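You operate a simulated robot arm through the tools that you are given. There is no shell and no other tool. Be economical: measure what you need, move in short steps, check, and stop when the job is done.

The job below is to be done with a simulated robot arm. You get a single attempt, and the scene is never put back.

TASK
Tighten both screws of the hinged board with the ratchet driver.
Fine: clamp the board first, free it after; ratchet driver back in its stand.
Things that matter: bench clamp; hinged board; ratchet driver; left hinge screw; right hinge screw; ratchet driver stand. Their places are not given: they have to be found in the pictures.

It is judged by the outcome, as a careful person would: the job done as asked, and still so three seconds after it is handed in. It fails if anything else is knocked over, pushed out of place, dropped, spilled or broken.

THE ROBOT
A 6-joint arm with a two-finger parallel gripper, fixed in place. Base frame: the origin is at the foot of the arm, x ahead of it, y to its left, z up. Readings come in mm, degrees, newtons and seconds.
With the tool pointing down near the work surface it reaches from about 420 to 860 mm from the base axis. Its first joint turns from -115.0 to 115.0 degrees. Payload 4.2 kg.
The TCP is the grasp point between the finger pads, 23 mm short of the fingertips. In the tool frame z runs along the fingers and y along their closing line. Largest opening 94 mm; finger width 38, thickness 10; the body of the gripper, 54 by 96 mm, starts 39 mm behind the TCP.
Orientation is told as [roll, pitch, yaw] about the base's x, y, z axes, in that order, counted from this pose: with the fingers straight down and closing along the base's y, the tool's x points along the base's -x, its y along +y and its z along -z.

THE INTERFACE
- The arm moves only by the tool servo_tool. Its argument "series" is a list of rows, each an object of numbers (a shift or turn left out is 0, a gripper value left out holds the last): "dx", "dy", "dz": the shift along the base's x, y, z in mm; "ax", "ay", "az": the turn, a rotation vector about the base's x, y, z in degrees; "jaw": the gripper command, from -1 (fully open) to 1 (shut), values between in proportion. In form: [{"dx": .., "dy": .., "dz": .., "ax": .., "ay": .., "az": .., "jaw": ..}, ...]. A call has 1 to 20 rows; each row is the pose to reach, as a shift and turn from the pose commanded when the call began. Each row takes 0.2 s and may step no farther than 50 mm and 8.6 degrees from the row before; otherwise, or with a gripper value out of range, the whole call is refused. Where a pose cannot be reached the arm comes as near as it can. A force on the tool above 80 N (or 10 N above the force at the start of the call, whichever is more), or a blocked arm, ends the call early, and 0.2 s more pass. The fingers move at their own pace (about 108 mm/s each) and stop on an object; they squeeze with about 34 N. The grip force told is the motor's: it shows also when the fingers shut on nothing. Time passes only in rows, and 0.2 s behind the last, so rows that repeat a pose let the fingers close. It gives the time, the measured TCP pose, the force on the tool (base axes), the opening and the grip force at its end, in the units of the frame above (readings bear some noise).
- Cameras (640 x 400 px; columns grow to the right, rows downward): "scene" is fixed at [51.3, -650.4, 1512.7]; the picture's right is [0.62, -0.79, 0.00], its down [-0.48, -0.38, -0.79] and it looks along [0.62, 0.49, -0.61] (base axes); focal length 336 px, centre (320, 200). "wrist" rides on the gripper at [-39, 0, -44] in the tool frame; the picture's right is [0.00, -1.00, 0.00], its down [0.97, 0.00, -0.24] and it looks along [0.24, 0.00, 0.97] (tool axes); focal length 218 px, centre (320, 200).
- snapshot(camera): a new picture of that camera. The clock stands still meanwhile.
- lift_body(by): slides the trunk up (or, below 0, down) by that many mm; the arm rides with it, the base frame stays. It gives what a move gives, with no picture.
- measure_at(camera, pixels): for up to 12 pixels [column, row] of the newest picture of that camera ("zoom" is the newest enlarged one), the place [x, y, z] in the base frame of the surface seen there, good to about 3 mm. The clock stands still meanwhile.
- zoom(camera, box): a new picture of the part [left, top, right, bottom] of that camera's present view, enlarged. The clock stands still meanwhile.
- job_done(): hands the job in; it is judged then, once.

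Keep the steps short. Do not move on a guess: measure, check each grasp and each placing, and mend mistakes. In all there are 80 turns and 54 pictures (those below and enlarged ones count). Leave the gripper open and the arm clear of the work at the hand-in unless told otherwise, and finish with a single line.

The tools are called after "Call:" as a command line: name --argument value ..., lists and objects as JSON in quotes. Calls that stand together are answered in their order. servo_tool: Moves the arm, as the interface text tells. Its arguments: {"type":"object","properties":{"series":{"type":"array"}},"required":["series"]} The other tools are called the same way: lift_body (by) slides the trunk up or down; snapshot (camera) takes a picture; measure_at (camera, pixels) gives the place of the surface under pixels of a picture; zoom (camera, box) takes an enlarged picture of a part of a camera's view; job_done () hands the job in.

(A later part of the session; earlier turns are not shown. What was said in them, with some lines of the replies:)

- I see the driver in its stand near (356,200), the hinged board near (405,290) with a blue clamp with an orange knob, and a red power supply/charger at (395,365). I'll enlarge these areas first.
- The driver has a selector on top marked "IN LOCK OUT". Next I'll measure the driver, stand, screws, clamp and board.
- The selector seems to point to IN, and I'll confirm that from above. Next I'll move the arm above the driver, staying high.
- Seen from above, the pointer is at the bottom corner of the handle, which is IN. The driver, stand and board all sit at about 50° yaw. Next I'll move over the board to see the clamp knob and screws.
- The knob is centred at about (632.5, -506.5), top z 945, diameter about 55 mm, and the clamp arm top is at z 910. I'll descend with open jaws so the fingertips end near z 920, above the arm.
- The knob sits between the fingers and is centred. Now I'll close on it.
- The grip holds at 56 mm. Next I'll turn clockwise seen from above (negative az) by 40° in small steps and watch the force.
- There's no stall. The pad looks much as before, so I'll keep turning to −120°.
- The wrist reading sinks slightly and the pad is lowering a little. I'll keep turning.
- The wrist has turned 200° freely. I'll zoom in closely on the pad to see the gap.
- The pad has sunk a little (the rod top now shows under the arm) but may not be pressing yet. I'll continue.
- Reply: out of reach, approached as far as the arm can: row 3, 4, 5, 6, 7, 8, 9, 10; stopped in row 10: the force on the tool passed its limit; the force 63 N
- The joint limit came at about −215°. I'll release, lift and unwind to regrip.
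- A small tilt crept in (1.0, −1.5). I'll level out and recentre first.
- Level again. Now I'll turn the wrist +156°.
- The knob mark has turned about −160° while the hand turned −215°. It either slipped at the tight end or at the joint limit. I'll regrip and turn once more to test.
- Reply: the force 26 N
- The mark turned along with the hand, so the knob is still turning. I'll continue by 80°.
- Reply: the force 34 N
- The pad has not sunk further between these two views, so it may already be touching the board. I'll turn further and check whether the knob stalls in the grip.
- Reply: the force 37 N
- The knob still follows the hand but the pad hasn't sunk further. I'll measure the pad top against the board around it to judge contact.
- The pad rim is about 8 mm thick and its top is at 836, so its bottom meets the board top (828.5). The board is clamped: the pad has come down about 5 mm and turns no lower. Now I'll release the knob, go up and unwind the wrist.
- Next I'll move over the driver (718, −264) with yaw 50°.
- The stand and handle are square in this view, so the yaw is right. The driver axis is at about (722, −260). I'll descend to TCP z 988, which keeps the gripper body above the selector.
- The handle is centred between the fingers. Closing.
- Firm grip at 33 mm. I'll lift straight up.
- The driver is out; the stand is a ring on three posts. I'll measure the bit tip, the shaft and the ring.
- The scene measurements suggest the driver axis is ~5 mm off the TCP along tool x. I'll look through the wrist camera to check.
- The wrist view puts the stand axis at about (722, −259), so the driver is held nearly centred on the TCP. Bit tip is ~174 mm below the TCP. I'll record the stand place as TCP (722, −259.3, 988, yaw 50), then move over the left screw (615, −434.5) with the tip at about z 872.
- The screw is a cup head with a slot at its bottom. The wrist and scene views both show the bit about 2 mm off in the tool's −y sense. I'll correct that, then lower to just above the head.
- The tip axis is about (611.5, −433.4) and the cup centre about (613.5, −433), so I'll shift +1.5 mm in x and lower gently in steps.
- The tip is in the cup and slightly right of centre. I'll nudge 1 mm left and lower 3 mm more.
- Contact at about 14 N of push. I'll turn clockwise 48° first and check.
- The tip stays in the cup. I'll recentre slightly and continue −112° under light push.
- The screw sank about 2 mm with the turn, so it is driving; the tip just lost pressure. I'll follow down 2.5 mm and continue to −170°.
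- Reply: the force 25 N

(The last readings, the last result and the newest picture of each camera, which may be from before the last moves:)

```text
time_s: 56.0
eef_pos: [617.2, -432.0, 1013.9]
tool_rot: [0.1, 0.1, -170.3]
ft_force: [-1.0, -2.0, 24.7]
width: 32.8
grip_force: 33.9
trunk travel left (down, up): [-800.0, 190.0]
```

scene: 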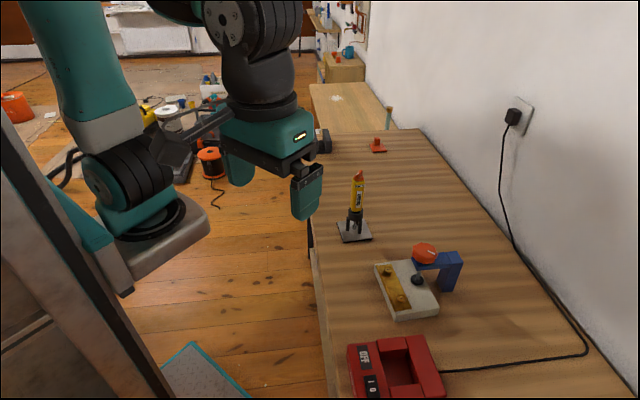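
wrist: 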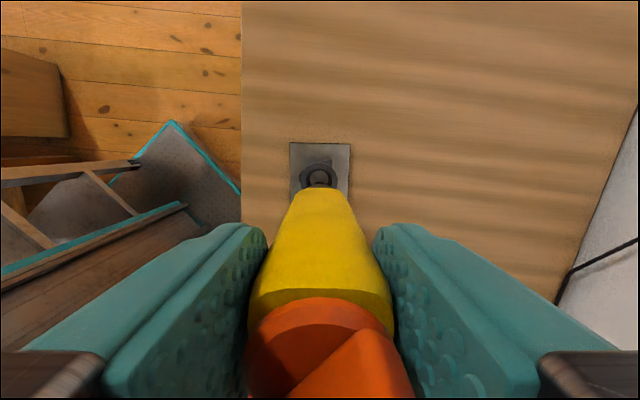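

Pushing at 28 N. Now the ratchet return stroke: +163° with the push eased.

Call:
servo_tool --series '[{"dz": 1, "az": 8.5}, {"dz": 1, "az": 17}, {"dz": 1, "az": 25.5}, {"dz": 1, "az": 34}, {"dz": 1, "az": 42.5}, {"dz": 1, "az": 51}, {"dz": 1, "az": 59.5}, {"dz": 1, "az": 68}, {"dz": 1, "az": 76.5}, {"dz": 1, "az": 85}, {"dz": 1, "az": 93.5}, {"dz": 1, "az": 102}, {"dz": 1, "az": 110.5}, {"dz": 1, "az": 119}, {"dz": 1, "az": 127.5}, {"dz": 1, "az": 136}, {"dz": 1, "az": 144.5}, {"dz": 1, "az": 153}, {"dz": 1, "az": 161.5}, {"dz": 1, "az": 170}]'

Call:
zoom --camera "scene" --box '[380, 255, 410, 285]'

```text
time_s: 60.2
eef_pos: [616.8, -432.3, 1015.1]
tool_rot: [-0.1, 0.0, 0.0]
ft_force: [-4.3, 0.4, 6.4]
width: 32.6
grip_force: 33.8
trunk travel left (down, up): [-800.0, 190.0]
```

```text
13.33 times, centred on (395, 270) of scene
```

zoom: 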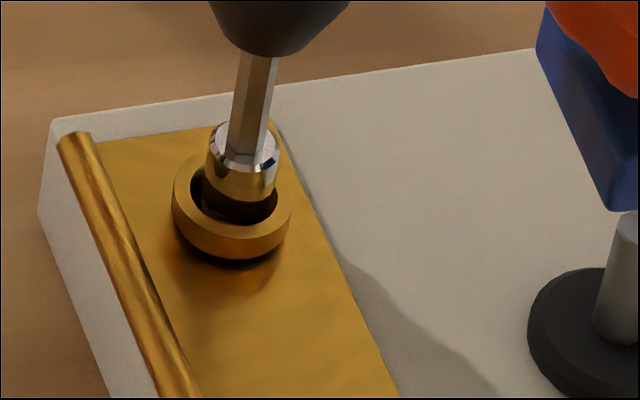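

The screw is lower again. Forward stroke −168°, following it down.

Call:
servo_tool --series '[{"dz": -1.2}, {"dz": -1.3, "az": -8.4}, {"dz": -1.4, "az": -16.8}, {"dz": -1.5, "az": -25.2}, {"dz": -1.6, "az": -33.6}, {"dz": -1.7, "az": -42}, {"dz": -1.8, "az": -50.4}, {"dz": -1.9, "az": -58.8}, {"dz": -2.0, "az": -67.2}, {"dz": -2.1, "az": -75.6}, {"dz": -2.2, "az": -84}, {"dz": -2.3, "az": -92.4}, {"dz": -2.4, "az": -100.8}, {"dz": -2.5, "az": -109.2}, {"dz": -2.6, "az": -117.6}, {"dz": -2.7, "az": -126}, {"dz": -2.8, "az": -134.4}, {"dz": -2.9, "az": -142.8}, {"dz": -3.0, "az": -151.2}, {"dz": -3.0, "az": -159.6}]'

```text
time_s: 64.4
eef_pos: [615.5, -433.0, 1012.9]
tool_rot: [0.1, 0.2, -160.0]
ft_force: [-2.5, -0.5, 26.9]
width: 32.7
grip_force: 33.9
trunk travel left (down, up): [-800.0, 190.0]
```

TCP sank another ~1 mm, push 30 N. Return stroke.

Call:
servo_tool --series '[{"dz": 1, "az": 8.5}, {"dz": 1, "az": 17}, {"dz": 1, "az": 25.5}, {"dz": 1, "az": 34}, {"dz": 1, "az": 42.5}, {"dz": 1, "az": 51}, {"dz": 1, "az": 59.5}, {"dz": 1, "az": 68}, {"dz": 1, "az": 76.5}, {"dz": 1, "az": 85}, {"dz": 1, "az": 93.5}, {"dz": 1, "az": 102}, {"dz": 1, "az": 110.5}, {"dz": 1, "az": 119}, {"dz": 1, "az": 127.5}, {"dz": 1, "az": 136}, {"dz": 1, "az": 144.5}, {"dz": 1, "az": 153}, {"dz": 1, "az": 161.5}, {"dz": 1, "az": 170}]'

Call:
zoom --camera "scene" --box '[380, 255, 410, 285]'

```text
time_s: 68.6
eef_pos: [615.9, -432.1, 1013.0]
tool_rot: [0.0, -0.1, 10.4]
ft_force: [-6.5, -2.6, 3.7]
width: 32.7
grip_force: 33.4
trunk travel left (down, up): [-800.0, 190.0]
```

```text
13.33 times, centred on (395, 270) of scene
```

zoom: 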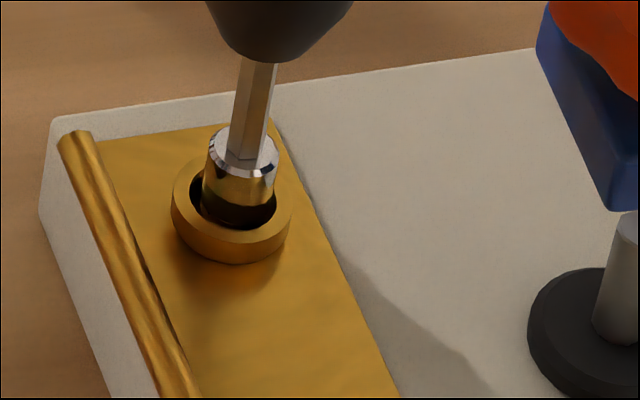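

The screw sits lower (cup bottom at row 264) and looks nearly seated. Another forward stroke.

Call:
servo_tool --series '[{"dz": -1.2}, {"dz": -1.3, "az": -8.4}, {"dz": -1.4, "az": -16.8}, {"dz": -1.5, "az": -25.2}, {"dz": -1.6, "az": -33.6}, {"dz": -1.7, "az": -42}, {"dz": -1.8, "az": -50.4}, {"dz": -1.9, "az": -58.8}, {"dz": -2.0, "az": -67.2}, {"dz": -2.1, "az": -75.6}, {"dz": -2.2, "az": -84}, {"dz": -2.3, "az": -92.4}, {"dz": -2.4, "az": -100.8}, {"dz": -2.5, "az": -109.2}, {"dz": -2.6, "az": -117.6}, {"dz": -2.7, "az": -126}, {"dz": -2.8, "az": -134.4}, {"dz": -2.9, "az": -142.8}, {"dz": -3.0, "az": -151.2}, {"dz": -3.0, "az": -159.6}]'

Call:
zoom --camera "scene" --box '[380, 255, 410, 285]'

```text
time_s: 72.8
eef_pos: [615.8, -432.3, 1012.2]
tool_rot: [0.1, 0.0, -149.5]
ft_force: [0.3, 0.5, 34.5]
width: 32.8
grip_force: 33.7
trunk travel left (down, up): [-800.0, 190.0]
```

```text
13.33 times, centred on (395, 270) of scene
```

zoom: 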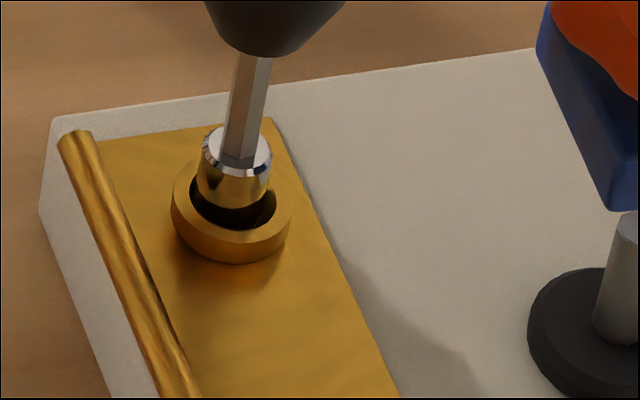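

No further sinking in this stroke (row 264 as before). I'll measure the rim height to judge seating.

Call:
measure_at --camera "zoom" --pixels '[[182, 195], [283, 215], [200, 228], [230, 240], [262, 233], [235, 258], [150, 240], [260, 300], [230, 300], [140, 170]]'

```text
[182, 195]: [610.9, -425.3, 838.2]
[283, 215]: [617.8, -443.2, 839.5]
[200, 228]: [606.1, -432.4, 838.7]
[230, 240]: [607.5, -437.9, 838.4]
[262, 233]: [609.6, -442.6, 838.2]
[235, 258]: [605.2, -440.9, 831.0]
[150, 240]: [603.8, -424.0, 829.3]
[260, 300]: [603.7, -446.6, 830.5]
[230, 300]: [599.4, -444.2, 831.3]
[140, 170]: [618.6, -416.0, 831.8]
```

The rim went from 843.5 to 838.5 and the cup's lower edge (831) meets the leaf (830.5), so it's seated. I'll give a final 40° snug, then lift off.

Call:
servo_tool --series '[{"az": -8}, {"az": -16}, {"az": -24}, {"az": -32}, {"az": -40}, {"az": -40}]'

Call:
zoom --camera "scene" --box '[380, 255, 410, 285]'

```text
time_s: 74.2
eef_pos: [615.9, -431.5, 1011.3]
tool_rot: [0.1, 0.2, 170.7]
ft_force: [1.2, -0.1, 33.7]
width: 32.6
grip_force: 33.9
trunk travel left (down, up): [-800.0, 190.0]
```

```text
13.33 times, centred on (395, 270) of scene
```

zoom: 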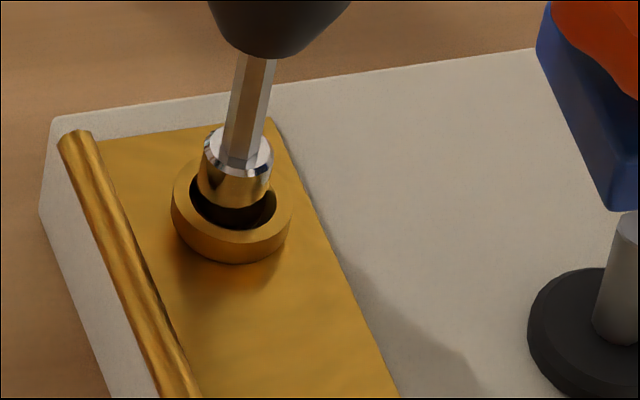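

Seated and unchanged. Now I'll lift off and unwind while moving toward the right screw.

Call:
servo_tool --series '[{"dz": 10}, {"dz": 28}, {"dz": 30, "az": 8.5}, {"dz": 30, "az": 17}, {"dz": 30, "az": 25.5}, {"dz": 30, "az": 34}, {"dz": 30, "az": 42.5}, {"dz": 30, "az": 51}, {"dz": 30, "az": 59.5}, {"dz": 30, "az": 68}, {"dz": 30, "az": 76.5}, {"dz": 30, "az": 85}, {"dz": 30, "az": 93.5}, {"dz": 30, "az": 102}, {"dz": 30, "az": 110.5}, {"dz": 30, "az": 119}, {"dz": 30, "az": 127.5}, {"dz": 30, "az": 136}, {"dz": 30, "az": 144.5}, {"dz": 30, "az": 153}]'

Call:
servo_tool --series '[{"az": 8.5, "dx": -12, "dy": -13}, {"az": 17, "dx": -24, "dy": -27}, {"az": 25.5, "dx": -36, "dy": -41}, {"az": 34, "dx": -48, "dy": -55}, {"az": 42.5, "dx": -58.8, "dy": -66.7}, {"az": 51, "dx": -58.8, "dy": -66.7}, {"az": 59.5, "dx": -58.8, "dy": -66.7}, {"az": 68, "dx": -58.8, "dy": -66.7}, {"az": 76.5, "dx": -58.8, "dy": -66.7}, {"az": 86.3, "dx": -58.8, "dy": -66.7}]'

```text
time_s: 78.4
eef_pos: [616.5, -432.4, 1038.4]
tool_rot: [-0.1, 0.0, -36.1]
ft_force: [-0.8, -0.3, -4.3]
width: 32.6
grip_force: 33.8
trunk travel left (down, up): [-800.0, 190.0]
```

```text
refused: row 10 steps farther than a row can; nothing moved
```

Call:
servo_tool --series '[{"az": 8.5, "dx": -12, "dy": -13}, {"az": 17, "dx": -24, "dy": -27}, {"az": 25.5, "dx": -36, "dy": -41}, {"az": 34, "dx": -48, "dy": -55}, {"az": 42.5, "dx": -58.8, "dy": -66.7}, {"az": 51, "dx": -58.8, "dy": -66.7}, {"az": 59.5, "dx": -58.8, "dy": -66.7}, {"az": 68, "dx": -58.8, "dy": -66.7}, {"az": 76.5, "dx": -58.8, "dy": -66.7}, {"az": 85, "dx": -58.8, "dy": -66.7}, {"az": 86.1, "dx": -58.8, "dy": -66.7}]'

Call:
zoom --camera "scene" --box '[385, 270, 425, 310]'

```text
time_s: 80.8
eef_pos: [556.3, -498.2, 1039.2]
tool_rot: [0.0, 0.1, 50.0]
ft_force: [0.4, 0.5, -3.6]
width: 32.6
grip_force: 34.1
trunk travel left (down, up): [-800.0, 190.0]
```

```text
10.00 times, centred on (405, 290) of scene
```

zoom: 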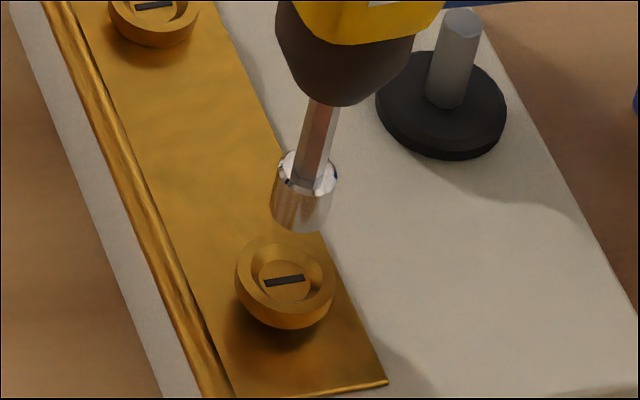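

Call:
measure_at --camera "zoom" --pixels '[[300, 222], [300, 205], [280, 215], [318, 215], [316, 140], [242, 280], [328, 290], [286, 312], [284, 240], [284, 281], [250, 300], [318, 308]]'

```text
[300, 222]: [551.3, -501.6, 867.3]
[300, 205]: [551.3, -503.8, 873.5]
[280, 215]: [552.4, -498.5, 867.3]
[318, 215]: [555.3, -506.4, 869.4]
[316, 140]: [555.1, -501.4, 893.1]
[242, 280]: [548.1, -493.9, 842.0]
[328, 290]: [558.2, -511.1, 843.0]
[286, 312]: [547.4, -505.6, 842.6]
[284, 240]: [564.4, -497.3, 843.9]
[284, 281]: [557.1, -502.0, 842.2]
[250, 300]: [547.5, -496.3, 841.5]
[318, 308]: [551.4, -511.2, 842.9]
```

The tip axis is about (556, −500) and the cup centre about (555.4, −502), so I'll shift (−0.6, −1.8) and descend until light contact.

Call:
servo_tool --series '[{"dx": -0.6, "dy": -1.8}, {"dx": -0.6, "dy": -1.8, "dz": -10}, {"dx": -0.6, "dy": -1.8, "dz": -16}, {"dx": -0.6, "dy": -1.8, "dz": -19}, {"dx": -0.6, "dy": -1.8, "dz": -21}, {"dx": -0.6, "dy": -1.8, "dz": -22}, {"dx": -0.6, "dy": -1.8, "dz": -22}]'

Call:
zoom --camera "scene" --box '[390, 280, 420, 310]'

```text
time_s: 82.4
eef_pos: [556.9, -500.3, 1017.1]
tool_rot: [-0.1, -0.1, 49.8]
ft_force: [-2.2, 3.1, 13.4]
width: 32.7
grip_force: 33.8
trunk travel left (down, up): [-800.0, 190.0]
```

```text
13.33 times, centred on (405, 295) of scene
```

zoom: 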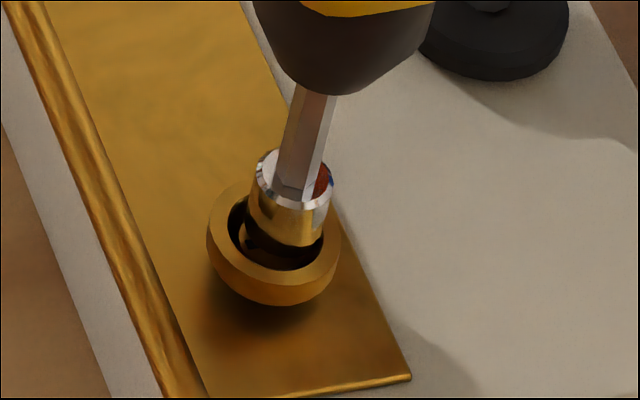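

The tip is in the cup with contact (about 17 N), slightly right of centre. I'll nudge left and drive −160°, following the screw down.

Call:
servo_tool --series '[{"dx": -0.6, "dy": 0.8}, {"dx": -0.6, "dy": 0.8, "dz": -0.1, "az": -8.4}, {"dx": -0.6, "dy": 0.8, "dz": -0.2, "az": -16.8}, {"dx": -0.6, "dy": 0.8, "dz": -0.3, "az": -25.2}, {"dx": -0.6, "dy": 0.8, "dz": -0.4, "az": -33.6}, {"dx": -0.6, "dy": 0.8, "dz": -0.5, "az": -42}, {"dx": -0.6, "dy": 0.8, "dz": -0.6, "az": -50.4}, {"dx": -0.6, "dy": 0.8, "dz": -0.7, "az": -58.8}, {"dx": -0.6, "dy": 0.8, "dz": -0.8, "az": -67.2}, {"dx": -0.6, "dy": 0.8, "dz": -0.9, "az": -75.6}, {"dx": -0.6, "dy": 0.8, "dz": -1.0, "az": -84}, {"dx": -0.6, "dy": 0.8, "dz": -1.2, "az": -92.4}, {"dx": -0.6, "dy": 0.8, "dz": -1.4, "az": -100.8}, {"dx": -0.6, "dy": 0.8, "dz": -1.6, "az": -109.2}, {"dx": -0.6, "dy": 0.8, "dz": -1.8, "az": -117.6}, {"dx": -0.6, "dy": 0.8, "dz": -2.0, "az": -126}, {"dx": -0.6, "dy": 0.8, "dz": -2.1, "az": -134.4}, {"dx": -0.6, "dy": 0.8, "dz": -2.2, "az": -142.8}, {"dx": -0.6, "dy": 0.8, "dz": -2.3, "az": -151.2}, {"dx": -0.6, "dy": 0.8, "dz": -2.4, "az": -159.6}]'

```text
time_s: 86.6
eef_pos: [556.1, -500.2, 1015.4]
tool_rot: [0.0, 0.1, -110.1]
ft_force: [-2.5, -1.6, 1.0]
width: 32.5
grip_force: 33.7
trunk travel left (down, up): [-800.0, 190.0]
```

Force fell to 4 N of push, so the screw sinks. I'll follow down and continue −60°.

Call:
servo_tool --series '[{"dz": -1}, {"dz": -1.2, "az": -8.4}, {"dz": -1.3, "az": -16.8}, {"dz": -1.4, "az": -25.2}, {"dz": -1.5, "az": -33.6}, {"dz": -1.6, "az": -42}, {"dz": -1.7, "az": -50.4}, {"dz": -1.8, "az": -58.8}, {"dz": -1.8, "az": -58.8}]'

Call:
servo_tool --series '[{"dz": 0.6, "az": 8.5}, {"dz": 0.6, "az": 17}, {"dz": 0.6, "az": 25.5}, {"dz": 0.6, "az": 34}, {"dz": 0.6, "az": 42.5}, {"dz": 0.6, "az": 51}, {"dz": 0.6, "az": 59.5}, {"dz": 0.6, "az": 68}, {"dz": 0.6, "az": 76.5}, {"dz": 0.6, "az": 85}, {"dz": 0.6, "az": 93.5}, {"dz": 0.6, "az": 102}, {"dz": 0.6, "az": 110.5}, {"dz": 0.6, "az": 119}, {"dz": 0.6, "az": 127.5}, {"dz": 0.6, "az": 136}, {"dz": 0.6, "az": 144.5}, {"dz": 0.6, "az": 153}, {"dz": 0.6, "az": 161.5}, {"dz": 0.6, "az": 170}]'

Call:
zoom --camera "scene" --box '[390, 280, 420, 310]'

```text
time_s: 88.6
eef_pos: [555.7, -498.9, 1015.4]
tool_rot: [0.2, -0.1, -168.7]
ft_force: [-2.2, -1.0, 17.9]
width: 32.6
grip_force: 34.4
trunk travel left (down, up): [-800.0, 190.0]
```

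```text
time_s: 92.8
eef_pos: [556.2, -500.3, 1013.9]
tool_rot: [0.0, 0.0, 1.5]
ft_force: [-1.5, -0.2, 7.0]
width: 32.7
grip_force: 34.2
trunk travel left (down, up): [-800.0, 190.0]
```

```text
13.33 times, centred on (405, 295) of scene
```

zoom: 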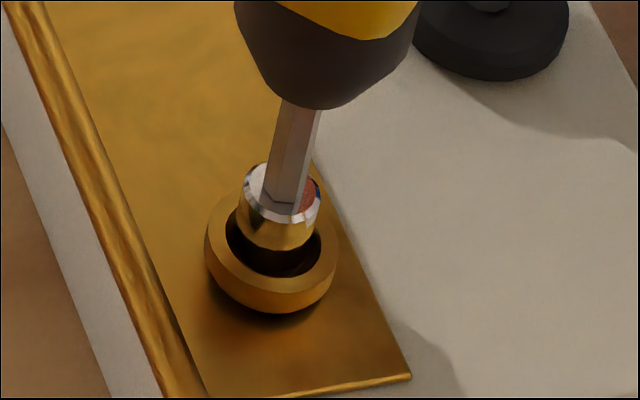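

The cup's lower edge moved from row 306 to 313, so it is driving. Next forward stroke.

Call:
servo_tool --series '[{"dz": -0.8}, {"dz": -0.9, "az": -8.4}, {"dz": -1.0, "az": -16.8}, {"dz": -1.1, "az": -25.2}, {"dz": -1.2, "az": -33.6}, {"dz": -1.3, "az": -42}, {"dz": -1.4, "az": -50.4}, {"dz": -1.5, "az": -58.8}, {"dz": -1.6, "az": -67.2}, {"dz": -1.7, "az": -75.6}, {"dz": -1.8, "az": -84}, {"dz": -1.9, "az": -92.4}, {"dz": -2.0, "az": -100.8}, {"dz": -2.1, "az": -109.2}, {"dz": -2.2, "az": -117.6}, {"dz": -2.3, "az": -126}, {"dz": -2.4, "az": -134.4}, {"dz": -2.5, "az": -142.8}, {"dz": -2.6, "az": -151.2}, {"dz": -2.7, "az": -159.6}]'

Call:
servo_tool --series '[{"dz": 0.8, "az": 8.5}, {"dz": 0.8, "az": 17}, {"dz": 0.8, "az": 25.5}, {"dz": 0.8, "az": 34}, {"dz": 0.8, "az": 42.5}, {"dz": 0.8, "az": 51}, {"dz": 0.8, "az": 59.5}, {"dz": 0.8, "az": 68}, {"dz": 0.8, "az": 76.5}, {"dz": 0.8, "az": 85}, {"dz": 0.8, "az": 93.5}, {"dz": 0.8, "az": 102}, {"dz": 0.8, "az": 110.5}, {"dz": 0.8, "az": 119}, {"dz": 0.8, "az": 127.5}, {"dz": 0.8, "az": 136}, {"dz": 0.8, "az": 144.5}, {"dz": 0.8, "az": 153}, {"dz": 0.8, "az": 161.5}, {"dz": 0.8, "az": 170}]'

Call:
servo_tool --series '[{"dz": -0.8}, {"dz": -0.9, "az": -8.4}, {"dz": -1.0, "az": -16.8}, {"dz": -1.1, "az": -25.2}, {"dz": -1.2, "az": -33.6}, {"dz": -1.3, "az": -42}, {"dz": -1.4, "az": -50.4}, {"dz": -1.5, "az": -58.8}, {"dz": -1.6, "az": -67.2}, {"dz": -1.7, "az": -75.6}, {"dz": -1.8, "az": -84}, {"dz": -1.9, "az": -92.4}, {"dz": -2.0, "az": -100.8}, {"dz": -2.1, "az": -109.2}, {"dz": -2.2, "az": -117.6}, {"dz": -2.2, "az": -126}, {"dz": -2.2, "az": -134.4}, {"dz": -2.2, "az": -142.8}, {"dz": -2.2, "az": -151.2}, {"dz": -2.2, "az": -159.6}]'

Call:
zoom --camera "scene" --box '[390, 280, 420, 310]'

```text
time_s: 97.0
eef_pos: [555.5, -499.3, 1011.5]
tool_rot: [-0.1, -0.1, -158.2]
ft_force: [-0.3, 0.6, 15.4]
width: 32.7
grip_force: 34.2
trunk travel left (down, up): [-800.0, 190.0]
```

```text
time_s: 101.2
eef_pos: [557.2, -500.1, 1011.3]
tool_rot: [0.0, 0.1, 11.9]
ft_force: [-0.3, 0.1, -2.7]
width: 32.8
grip_force: 33.5
trunk travel left (down, up): [-800.0, 190.0]
```

```text
time_s: 105.4
eef_pos: [556.9, -500.5, 1011.2]
tool_rot: [0.2, 0.0, -147.9]
ft_force: [-0.4, -0.9, 31.8]
width: 32.7
grip_force: 33.8
trunk travel left (down, up): [-800.0, 190.0]
```

```text
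13.33 times, centred on (405, 295) of scene
```

zoom: 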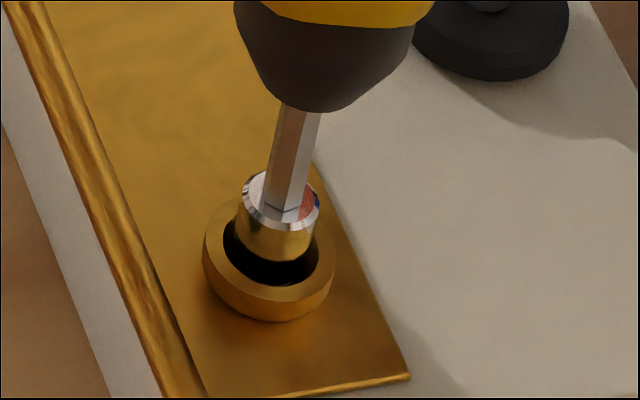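

The lower edge is at row 322, a total of 16 px against the left screw's 17 px. Measuring the rim height.

Call:
measure_at --camera "zoom" --pixels '[[212, 250], [325, 268], [232, 284], [265, 296], [300, 290], [268, 316], [180, 300], [270, 345], [340, 340]]'

Call:
servo_tool --series '[{"az": -8}, {"az": -16}, {"az": -24}, {"az": -32}, {"az": -40}, {"az": -40}]'

```text
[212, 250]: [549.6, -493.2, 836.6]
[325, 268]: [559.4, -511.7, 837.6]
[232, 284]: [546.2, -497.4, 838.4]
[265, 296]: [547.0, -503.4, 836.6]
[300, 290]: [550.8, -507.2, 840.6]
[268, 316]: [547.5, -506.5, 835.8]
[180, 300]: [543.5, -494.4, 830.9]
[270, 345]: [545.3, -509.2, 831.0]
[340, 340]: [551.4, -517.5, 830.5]
```

```text
time_s: 106.8
eef_pos: [556.4, -500.6, 1009.7]
tool_rot: [0.0, 0.0, 172.3]
ft_force: [-0.5, -0.5, 29.4]
width: 32.5
grip_force: 33.5
trunk travel left (down, up): [-800.0, 190.0]
```

The rim is near 838, as with the first screw. The TCP sank slightly more, so I'll do one more ratchet stroke at a gentler push to be sure, then look.

Call:
servo_tool --series '[{"dz": 1.4, "az": 8.5}, {"dz": 1.4, "az": 17}, {"dz": 1.4, "az": 25.5}, {"dz": 1.4, "az": 34}, {"dz": 1.4, "az": 42.5}, {"dz": 1.4, "az": 51}, {"dz": 1.4, "az": 59.5}, {"dz": 1.4, "az": 68}, {"dz": 1.4, "az": 76.5}, {"dz": 1.4, "az": 85}, {"dz": 1.4, "az": 93.5}, {"dz": 1.4, "az": 102}, {"dz": 1.4, "az": 110.5}, {"dz": 1.4, "az": 119}, {"dz": 1.4, "az": 127.5}, {"dz": 1.4, "az": 136}, {"dz": 1.4, "az": 144.5}, {"dz": 1.4, "az": 153}, {"dz": 1.4, "az": 161.5}, {"dz": 1.4, "az": 170}]'

Call:
servo_tool --series '[{"dz": -1.2}, {"dz": -1.2, "az": -8.4}, {"dz": -1.2, "az": -16.8}, {"dz": -1.2, "az": -25.2}, {"dz": -1.2, "az": -33.6}, {"dz": -1.2, "az": -42}, {"dz": -1.3, "az": -50.4}, {"dz": -1.3, "az": -58.8}, {"dz": -1.3, "az": -67.2}, {"dz": -1.3, "az": -75.6}, {"dz": -1.4, "az": -84}, {"dz": -1.4, "az": -92.4}, {"dz": -1.4, "az": -100.8}, {"dz": -1.4, "az": -109.2}, {"dz": -1.5, "az": -117.6}, {"dz": -1.5, "az": -126}, {"dz": -1.5, "az": -134.4}, {"dz": -1.5, "az": -142.8}, {"dz": -1.5, "az": -151.2}, {"dz": -1.5, "az": -159.6}]'

Call:
servo_tool --series '[{"dz": 10}, {"dz": 30}, {"dz": 60}, {"dz": 95}, {"dz": 95}]'

Call:
zoom --camera "scene" --box '[375, 250, 435, 310]'

```text
time_s: 111.0
eef_pos: [557.1, -499.9, 1009.9]
tool_rot: [0.0, 0.0, -17.6]
ft_force: [-0.2, -0.2, 2.3]
width: 32.8
grip_force: 34.2
trunk travel left (down, up): [-800.0, 190.0]
```

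```text
time_s: 115.2
eef_pos: [555.0, -499.7, 1010.0]
tool_rot: [0.1, 0.1, -177.5]
ft_force: [0.3, -0.8, 31.1]
width: 32.8
grip_force: 34.2
trunk travel left (down, up): [-800.0, 190.0]
```

```text
time_s: 116.4
eef_pos: [556.5, -500.7, 1103.4]
tool_rot: [0.0, 0.0, -177.4]
ft_force: [0.0, 0.0, -2.2]
width: 32.7
grip_force: 34.0
trunk travel left (down, up): [-800.0, 190.0]
```

```text
6.67 times, centred on (405, 280) of scene
```

zoom: 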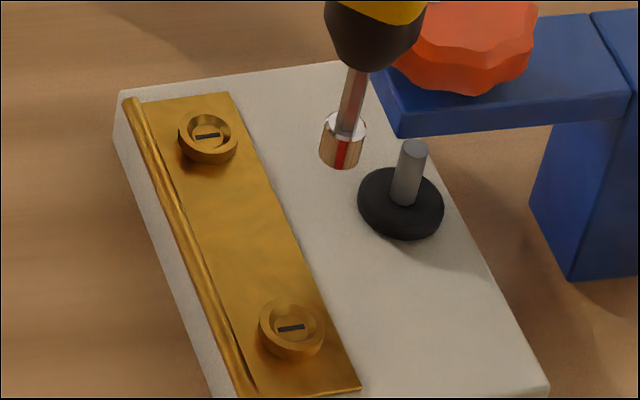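

Both heads look seated. I'll compare both rims quickly.

Call:
measure_at --camera "zoom" --pixels '[[182, 138], [233, 144], [208, 154], [208, 116], [207, 136], [263, 330], [318, 338], [290, 350], [290, 304], [291, 328]]'

Call:
zoom --camera "scene" --box '[380, 255, 410, 285]'

```text
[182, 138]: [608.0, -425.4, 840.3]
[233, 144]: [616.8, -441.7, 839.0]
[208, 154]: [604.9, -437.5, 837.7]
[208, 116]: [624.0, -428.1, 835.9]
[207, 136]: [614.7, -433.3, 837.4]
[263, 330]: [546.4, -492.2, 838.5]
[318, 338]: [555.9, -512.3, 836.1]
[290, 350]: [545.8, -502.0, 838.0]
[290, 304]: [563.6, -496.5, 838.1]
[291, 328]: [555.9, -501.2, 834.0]
```

```text
13.33 times, centred on (395, 270) of scene
```

zoom: 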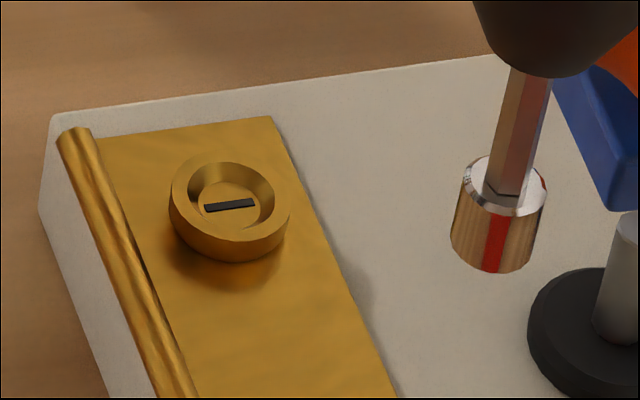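

Both screws sit at rim ~838 and neither moved in the last strokes, so both are tight. Now I'll carry the driver back over the stand, unwinding to yaw 50.

Call:
servo_tool --series '[{"az": 8.5, "dx": 5, "dy": 8, "dz": 5}, {"az": 17, "dx": 13, "dy": 20, "dz": 12}, {"az": 25.5, "dx": 22, "dy": 33, "dz": 12}, {"az": 34, "dx": 31, "dy": 46, "dz": 12}, {"az": 42.5, "dx": 40, "dy": 59, "dz": 12}, {"az": 51, "dx": 49, "dy": 72, "dz": 12}, {"az": 59.5, "dx": 58, "dy": 85, "dz": 12}, {"az": 68, "dx": 67, "dy": 98, "dz": 12}, {"az": 76.5, "dx": 76, "dy": 111, "dz": 12}, {"az": 85, "dx": 85, "dy": 124, "dz": 12}, {"az": 93.5, "dx": 94, "dy": 137, "dz": 12}, {"az": 102, "dx": 103, "dy": 150, "dz": 12}, {"az": 110.5, "dx": 112, "dy": 163, "dz": 12}, {"az": 119, "dx": 121, "dy": 176, "dz": 12}, {"az": 127.5, "dx": 130, "dy": 189, "dz": 12}, {"az": 136, "dx": 139, "dy": 202, "dz": 12}, {"az": 144.5, "dx": 148, "dy": 215, "dz": 12}, {"az": 153, "dx": 157, "dy": 228, "dz": 12}, {"az": 161.5, "dx": 165.6, "dy": 241.4, "dz": 12}, {"az": 161.5, "dx": 165.6, "dy": 241.4, "dz": 12}]'

Call:
servo_tool --series '[{"az": 8.5}, {"az": 17}, {"az": 25.5}, {"az": 34}, {"az": 42.5}, {"az": 51}, {"az": 59.5}, {"az": 65.9}, {"az": 65.9, "dz": -30}, {"az": 65.9, "dz": -46}, {"az": 65.9, "dz": -46}]'

Call:
zoom --camera "scene" --box '[335, 190, 375, 230]'

```text
time_s: 120.6
eef_pos: [722.3, -259.2, 1115.7]
tool_rot: [0.0, 0.0, -15.7]
ft_force: [0.4, -0.9, -3.3]
width: 32.9
grip_force: 34.2
trunk travel left (down, up): [-800.0, 190.0]
```

```text
time_s: 123.0
eef_pos: [724.1, -258.7, 1071.3]
tool_rot: [0.1, 0.0, 50.0]
ft_force: [-0.8, -0.6, -3.2]
width: 32.6
grip_force: 33.9
trunk travel left (down, up): [-800.0, 190.0]
```

```text
10.00 times, centred on (355, 210) of scene
```

zoom: 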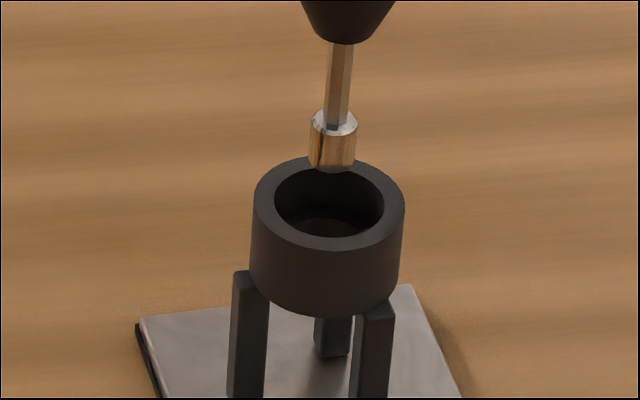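

The tip is nicely aligned above the ring. Descend to ~z 990, then gently further.

Call:
servo_tool --series '[{"dz": -15}, {"dz": -30}, {"dz": -45}, {"dz": -58}, {"dz": -68}, {"dz": -75}, {"dz": -79}, {"dz": -82}, {"dz": -82}]'

```text
time_s: 125.0
eef_pos: [721.4, -260.0, 988.6]
tool_rot: [0.0, 0.0, 49.9]
ft_force: [-9.2, -3.8, 8.1]
width: 32.6
grip_force: 34.0
trunk travel left (down, up): [-800.0, 190.0]
```

Light contact, with the ring pushing the driver toward −x. I'll ease that way and lower 2–3 mm more.

Call:
servo_tool --series '[{"dx": -1.3, "dy": -0.6}, {"dx": -1.3, "dy": -0.6, "dz": -1}, {"dx": -1.3, "dy": -0.6, "dz": -2}, {"dx": -1.3, "dy": -0.6, "dz": -2}]'

Call:
zoom --camera "scene" --box '[330, 170, 380, 250]'

```text
time_s: 126.0
eef_pos: [721.1, -259.3, 986.4]
tool_rot: [-0.2, 0.0, 49.8]
ft_force: [-3.7, -7.0, 11.6]
width: 32.7
grip_force: 33.6
trunk travel left (down, up): [-800.0, 190.0]
```

```text
5.00 times, centred on (355, 210) of scene
```

zoom: 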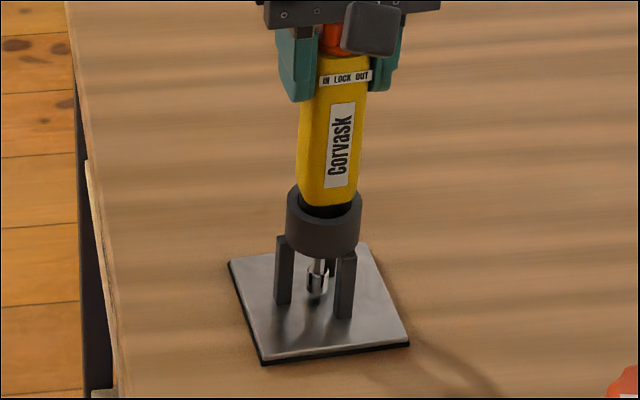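

The driver is in the ring with perhaps 2 mm left to sink. I'll lower a bit more.

Call:
servo_tool --series '[{"dy": -0.8, "dz": -1}, {"dy": -0.8, "dz": -2}, {"dy": -0.8, "dz": -2}]'

```text
time_s: 126.8
eef_pos: [720.6, -259.7, 985.6]
tool_rot: [-0.1, -0.1, 49.9]
ft_force: [-6.4, -4.6, 17.8]
width: 32.8
grip_force: 34.3
trunk travel left (down, up): [-800.0, 190.0]
```

It rests on the ring. I'll release and go straight up.

Call:
servo_tool --series '[{"dz": 1.5, "jaw": 0.2}, {"dz": 1.5, "jaw": -0.5}, {"dz": 1.5, "jaw": -1}, {"dz": 1.5, "jaw": -1}, {"dz": 20}, {"dz": 60}, {"dz": 110}, {"dz": 150}, {"dz": 150}]'

Call:
snapshot --camera "scene"

```text
time_s: 128.8
eef_pos: [720.2, -260.9, 1133.6]
tool_rot: [-0.1, 0.0, 50.0]
ft_force: [0.7, -0.1, 0.1]
width: 94.3
grip_force: 0.2
trunk travel left (down, up): [-800.0, 190.0]
```

```text
2 pictures are left
```

scene: 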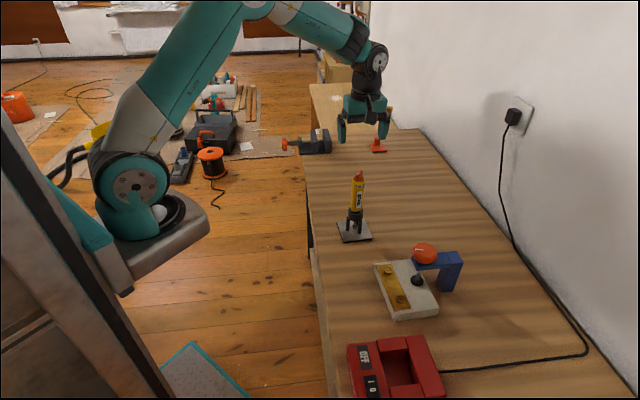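

The driver stands upright in its stand as before. Now I'll free the board: go to the knob (632.8, −505.5) with the wrist wound to −195°, so I can turn it counter-clockwise.

Call:
servo_tool --series '[{"az": -8.5, "dx": -4, "dy": -12}, {"az": -17, "dx": -9, "dy": -25}, {"az": -25.5, "dx": -14, "dy": -38}, {"az": -34, "dx": -19, "dy": -51}, {"az": -42.5, "dx": -24, "dy": -64}, {"az": -51, "dx": -29, "dy": -77}, {"az": -59.5, "dx": -34, "dy": -90}, {"az": -68, "dx": -39, "dy": -103}, {"az": -76.5, "dx": -44, "dy": -116}, {"az": -85, "dx": -49, "dy": -129}, {"az": -93.5, "dx": -54, "dy": -142}, {"az": -102, "dx": -59, "dy": -155}, {"az": -110.5, "dx": -64, "dy": -168}, {"az": -119, "dx": -69, "dy": -181}, {"az": -127.5, "dx": -74, "dy": -194}, {"az": -136, "dx": -79, "dy": -207}, {"az": -144.5, "dx": -84, "dy": -220}, {"az": -153, "dx": -87, "dy": -235}, {"az": -161.5, "dx": -88.2, "dy": -245}, {"az": -161.5, "dx": -88.2, "dy": -245}]'

Call:
servo_tool --series '[{"az": -8.5}, {"az": -17}, {"az": -25.5}, {"az": -34}, {"az": -42.5}, {"az": -51}, {"az": -59.5}, {"az": -68}, {"az": -76.5}, {"az": -82}, {"az": -82}]'

```text
time_s: 133.0
eef_pos: [632.8, -505.3, 1135.8]
tool_rot: [-0.1, 0.0, -111.6]
ft_force: [0.0, -0.5, -0.1]
width: 94.3
grip_force: 0.1
trunk travel left (down, up): [-800.0, 190.0]
```

```text
time_s: 135.4
eef_pos: [632.0, -505.1, 1134.4]
tool_rot: [0.1, 0.1, 166.5]
ft_force: [-0.1, 0.5, 0.6]
width: 94.0
grip_force: 0.1
trunk travel left (down, up): [-800.0, 190.0]
```

Over the knob, level, at yaw −193.5°. Descend and close.

Call:
servo_tool --series '[{"dz": -45, "jaw": -1}, {"dz": -90}, {"dz": -130}, {"dz": -160}, {"dz": -180}, {"dz": -191}, {"dz": -191}, {"dz": -191, "jaw": 1}, {"dz": -191, "jaw": 1}, {"dz": -191, "jaw": 1}]'

```text
time_s: 137.6
eef_pos: [632.7, -505.7, 942.0]
tool_rot: [0.0, 0.0, 166.5]
ft_force: [-1.1, -3.6, -4.9]
width: 55.4
grip_force: 44.8
trunk travel left (down, up): [-800.0, 190.0]
```

Gripped at 55 mm. Turn counter-clockwise by 240° in two calls.

Call:
servo_tool --series '[{"az": 8}, {"az": 16}, {"az": 24}, {"az": 32}, {"az": 40}, {"az": 48}, {"az": 56}, {"az": 64}, {"az": 72}, {"az": 80}, {"az": 88}, {"az": 96}, {"az": 104}, {"az": 112}, {"az": 120}, {"az": 120}]'

Call:
servo_tool --series '[{"az": 8}, {"az": 16}, {"az": 24}, {"az": 32}, {"az": 40}, {"az": 48}, {"az": 56}, {"az": 64}, {"az": 72}, {"az": 80}, {"az": 88}, {"az": 96}, {"az": 104}, {"az": 112}, {"az": 120}, {"az": 120}]'

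Call:
zoom --camera "scene" --box '[400, 250, 440, 290]'

```text
time_s: 141.0
eef_pos: [634.3, -504.7, 942.4]
tool_rot: [0.1, 0.0, -73.4]
ft_force: [-1.5, -15.0, -7.6]
width: 55.6
grip_force: 45.4
trunk travel left (down, up): [-800.0, 190.0]
```

```text
time_s: 144.4
eef_pos: [633.0, -506.1, 941.7]
tool_rot: [0.1, 0.0, 46.6]
ft_force: [11.5, -14.7, 0.6]
width: 55.7
grip_force: 45.3
trunk travel left (down, up): [-800.0, 190.0]
```

```text
10.00 times, centred on (420, 270) of scene
```

zoom: 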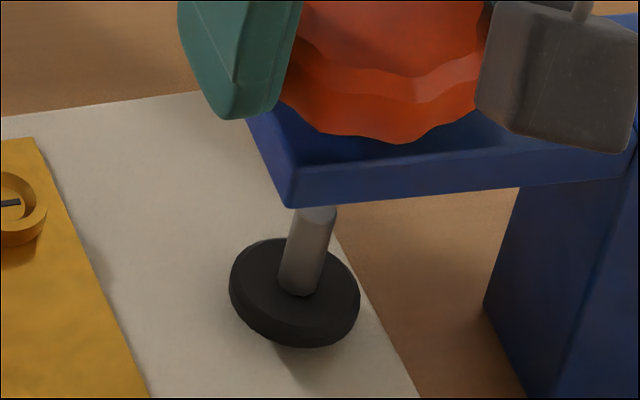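

The pad has risen, with a shadow gap beneath and the rod back up at the arm. Measuring.

Call:
measure_at --camera "zoom" --pixels '[[252, 290], [258, 265], [268, 312], [305, 322], [340, 305], [346, 280], [180, 300], [200, 240], [200, 370]]'

```text
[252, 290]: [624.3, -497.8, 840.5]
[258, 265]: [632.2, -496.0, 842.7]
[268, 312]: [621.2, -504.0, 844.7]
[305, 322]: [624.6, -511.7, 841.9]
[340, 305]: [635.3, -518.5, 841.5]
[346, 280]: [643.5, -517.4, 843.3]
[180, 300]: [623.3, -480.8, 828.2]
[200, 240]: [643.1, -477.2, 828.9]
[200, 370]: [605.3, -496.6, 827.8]
```

The pad top is at 842.4, as at the start, ~5 mm clear of the board, so it's free. Open, lift and retreat.

Call:
servo_tool --series '[{"jaw": -1}, {"jaw": -1}, {"dz": 40}, {"dz": 85}, {"dz": 130}, {"dz": 175}, {"dz": 220}, {"dz": 260}, {"dz": 280, "dx": -40, "dy": 15}, {"dz": 300, "dx": -80, "dy": 30}, {"dz": 300, "dx": -120, "dy": 45}, {"dz": 300, "dx": -160, "dy": 60}, {"dz": 300, "dx": -200, "dy": 75}, {"dz": 300, "dx": -240, "dy": 90}, {"dz": 300, "dx": -240, "dy": 90}]'

Call:
zoom --camera "scene" --box '[300, 140, 500, 340]'

```text
time_s: 147.6
eef_pos: [394.2, -413.2, 1244.1]
tool_rot: [0.0, 0.0, 46.5]
ft_force: [0.6, 0.1, 0.4]
width: 93.9
grip_force: 0.0
trunk travel left (down, up): [-800.0, 190.0]
```

```text
2.00 times, centred on (400, 240) of scene
```

zoom: 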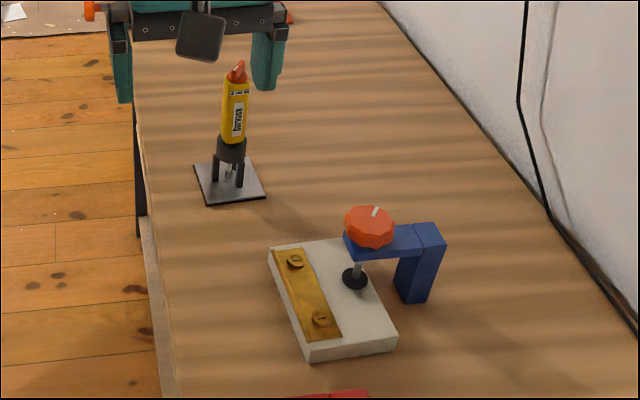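

The driver stands upright in its stand, both screws are seated, the clamp is open, the board is in place, and the gripper is open and clear. I'm handing in.

Call:
job_done

```text
The job is handed in.
```

Both hinge screws are tightened, with the board clamped first and freed afterwards, the ratchet driver is back in its stand, and the job is handed in.
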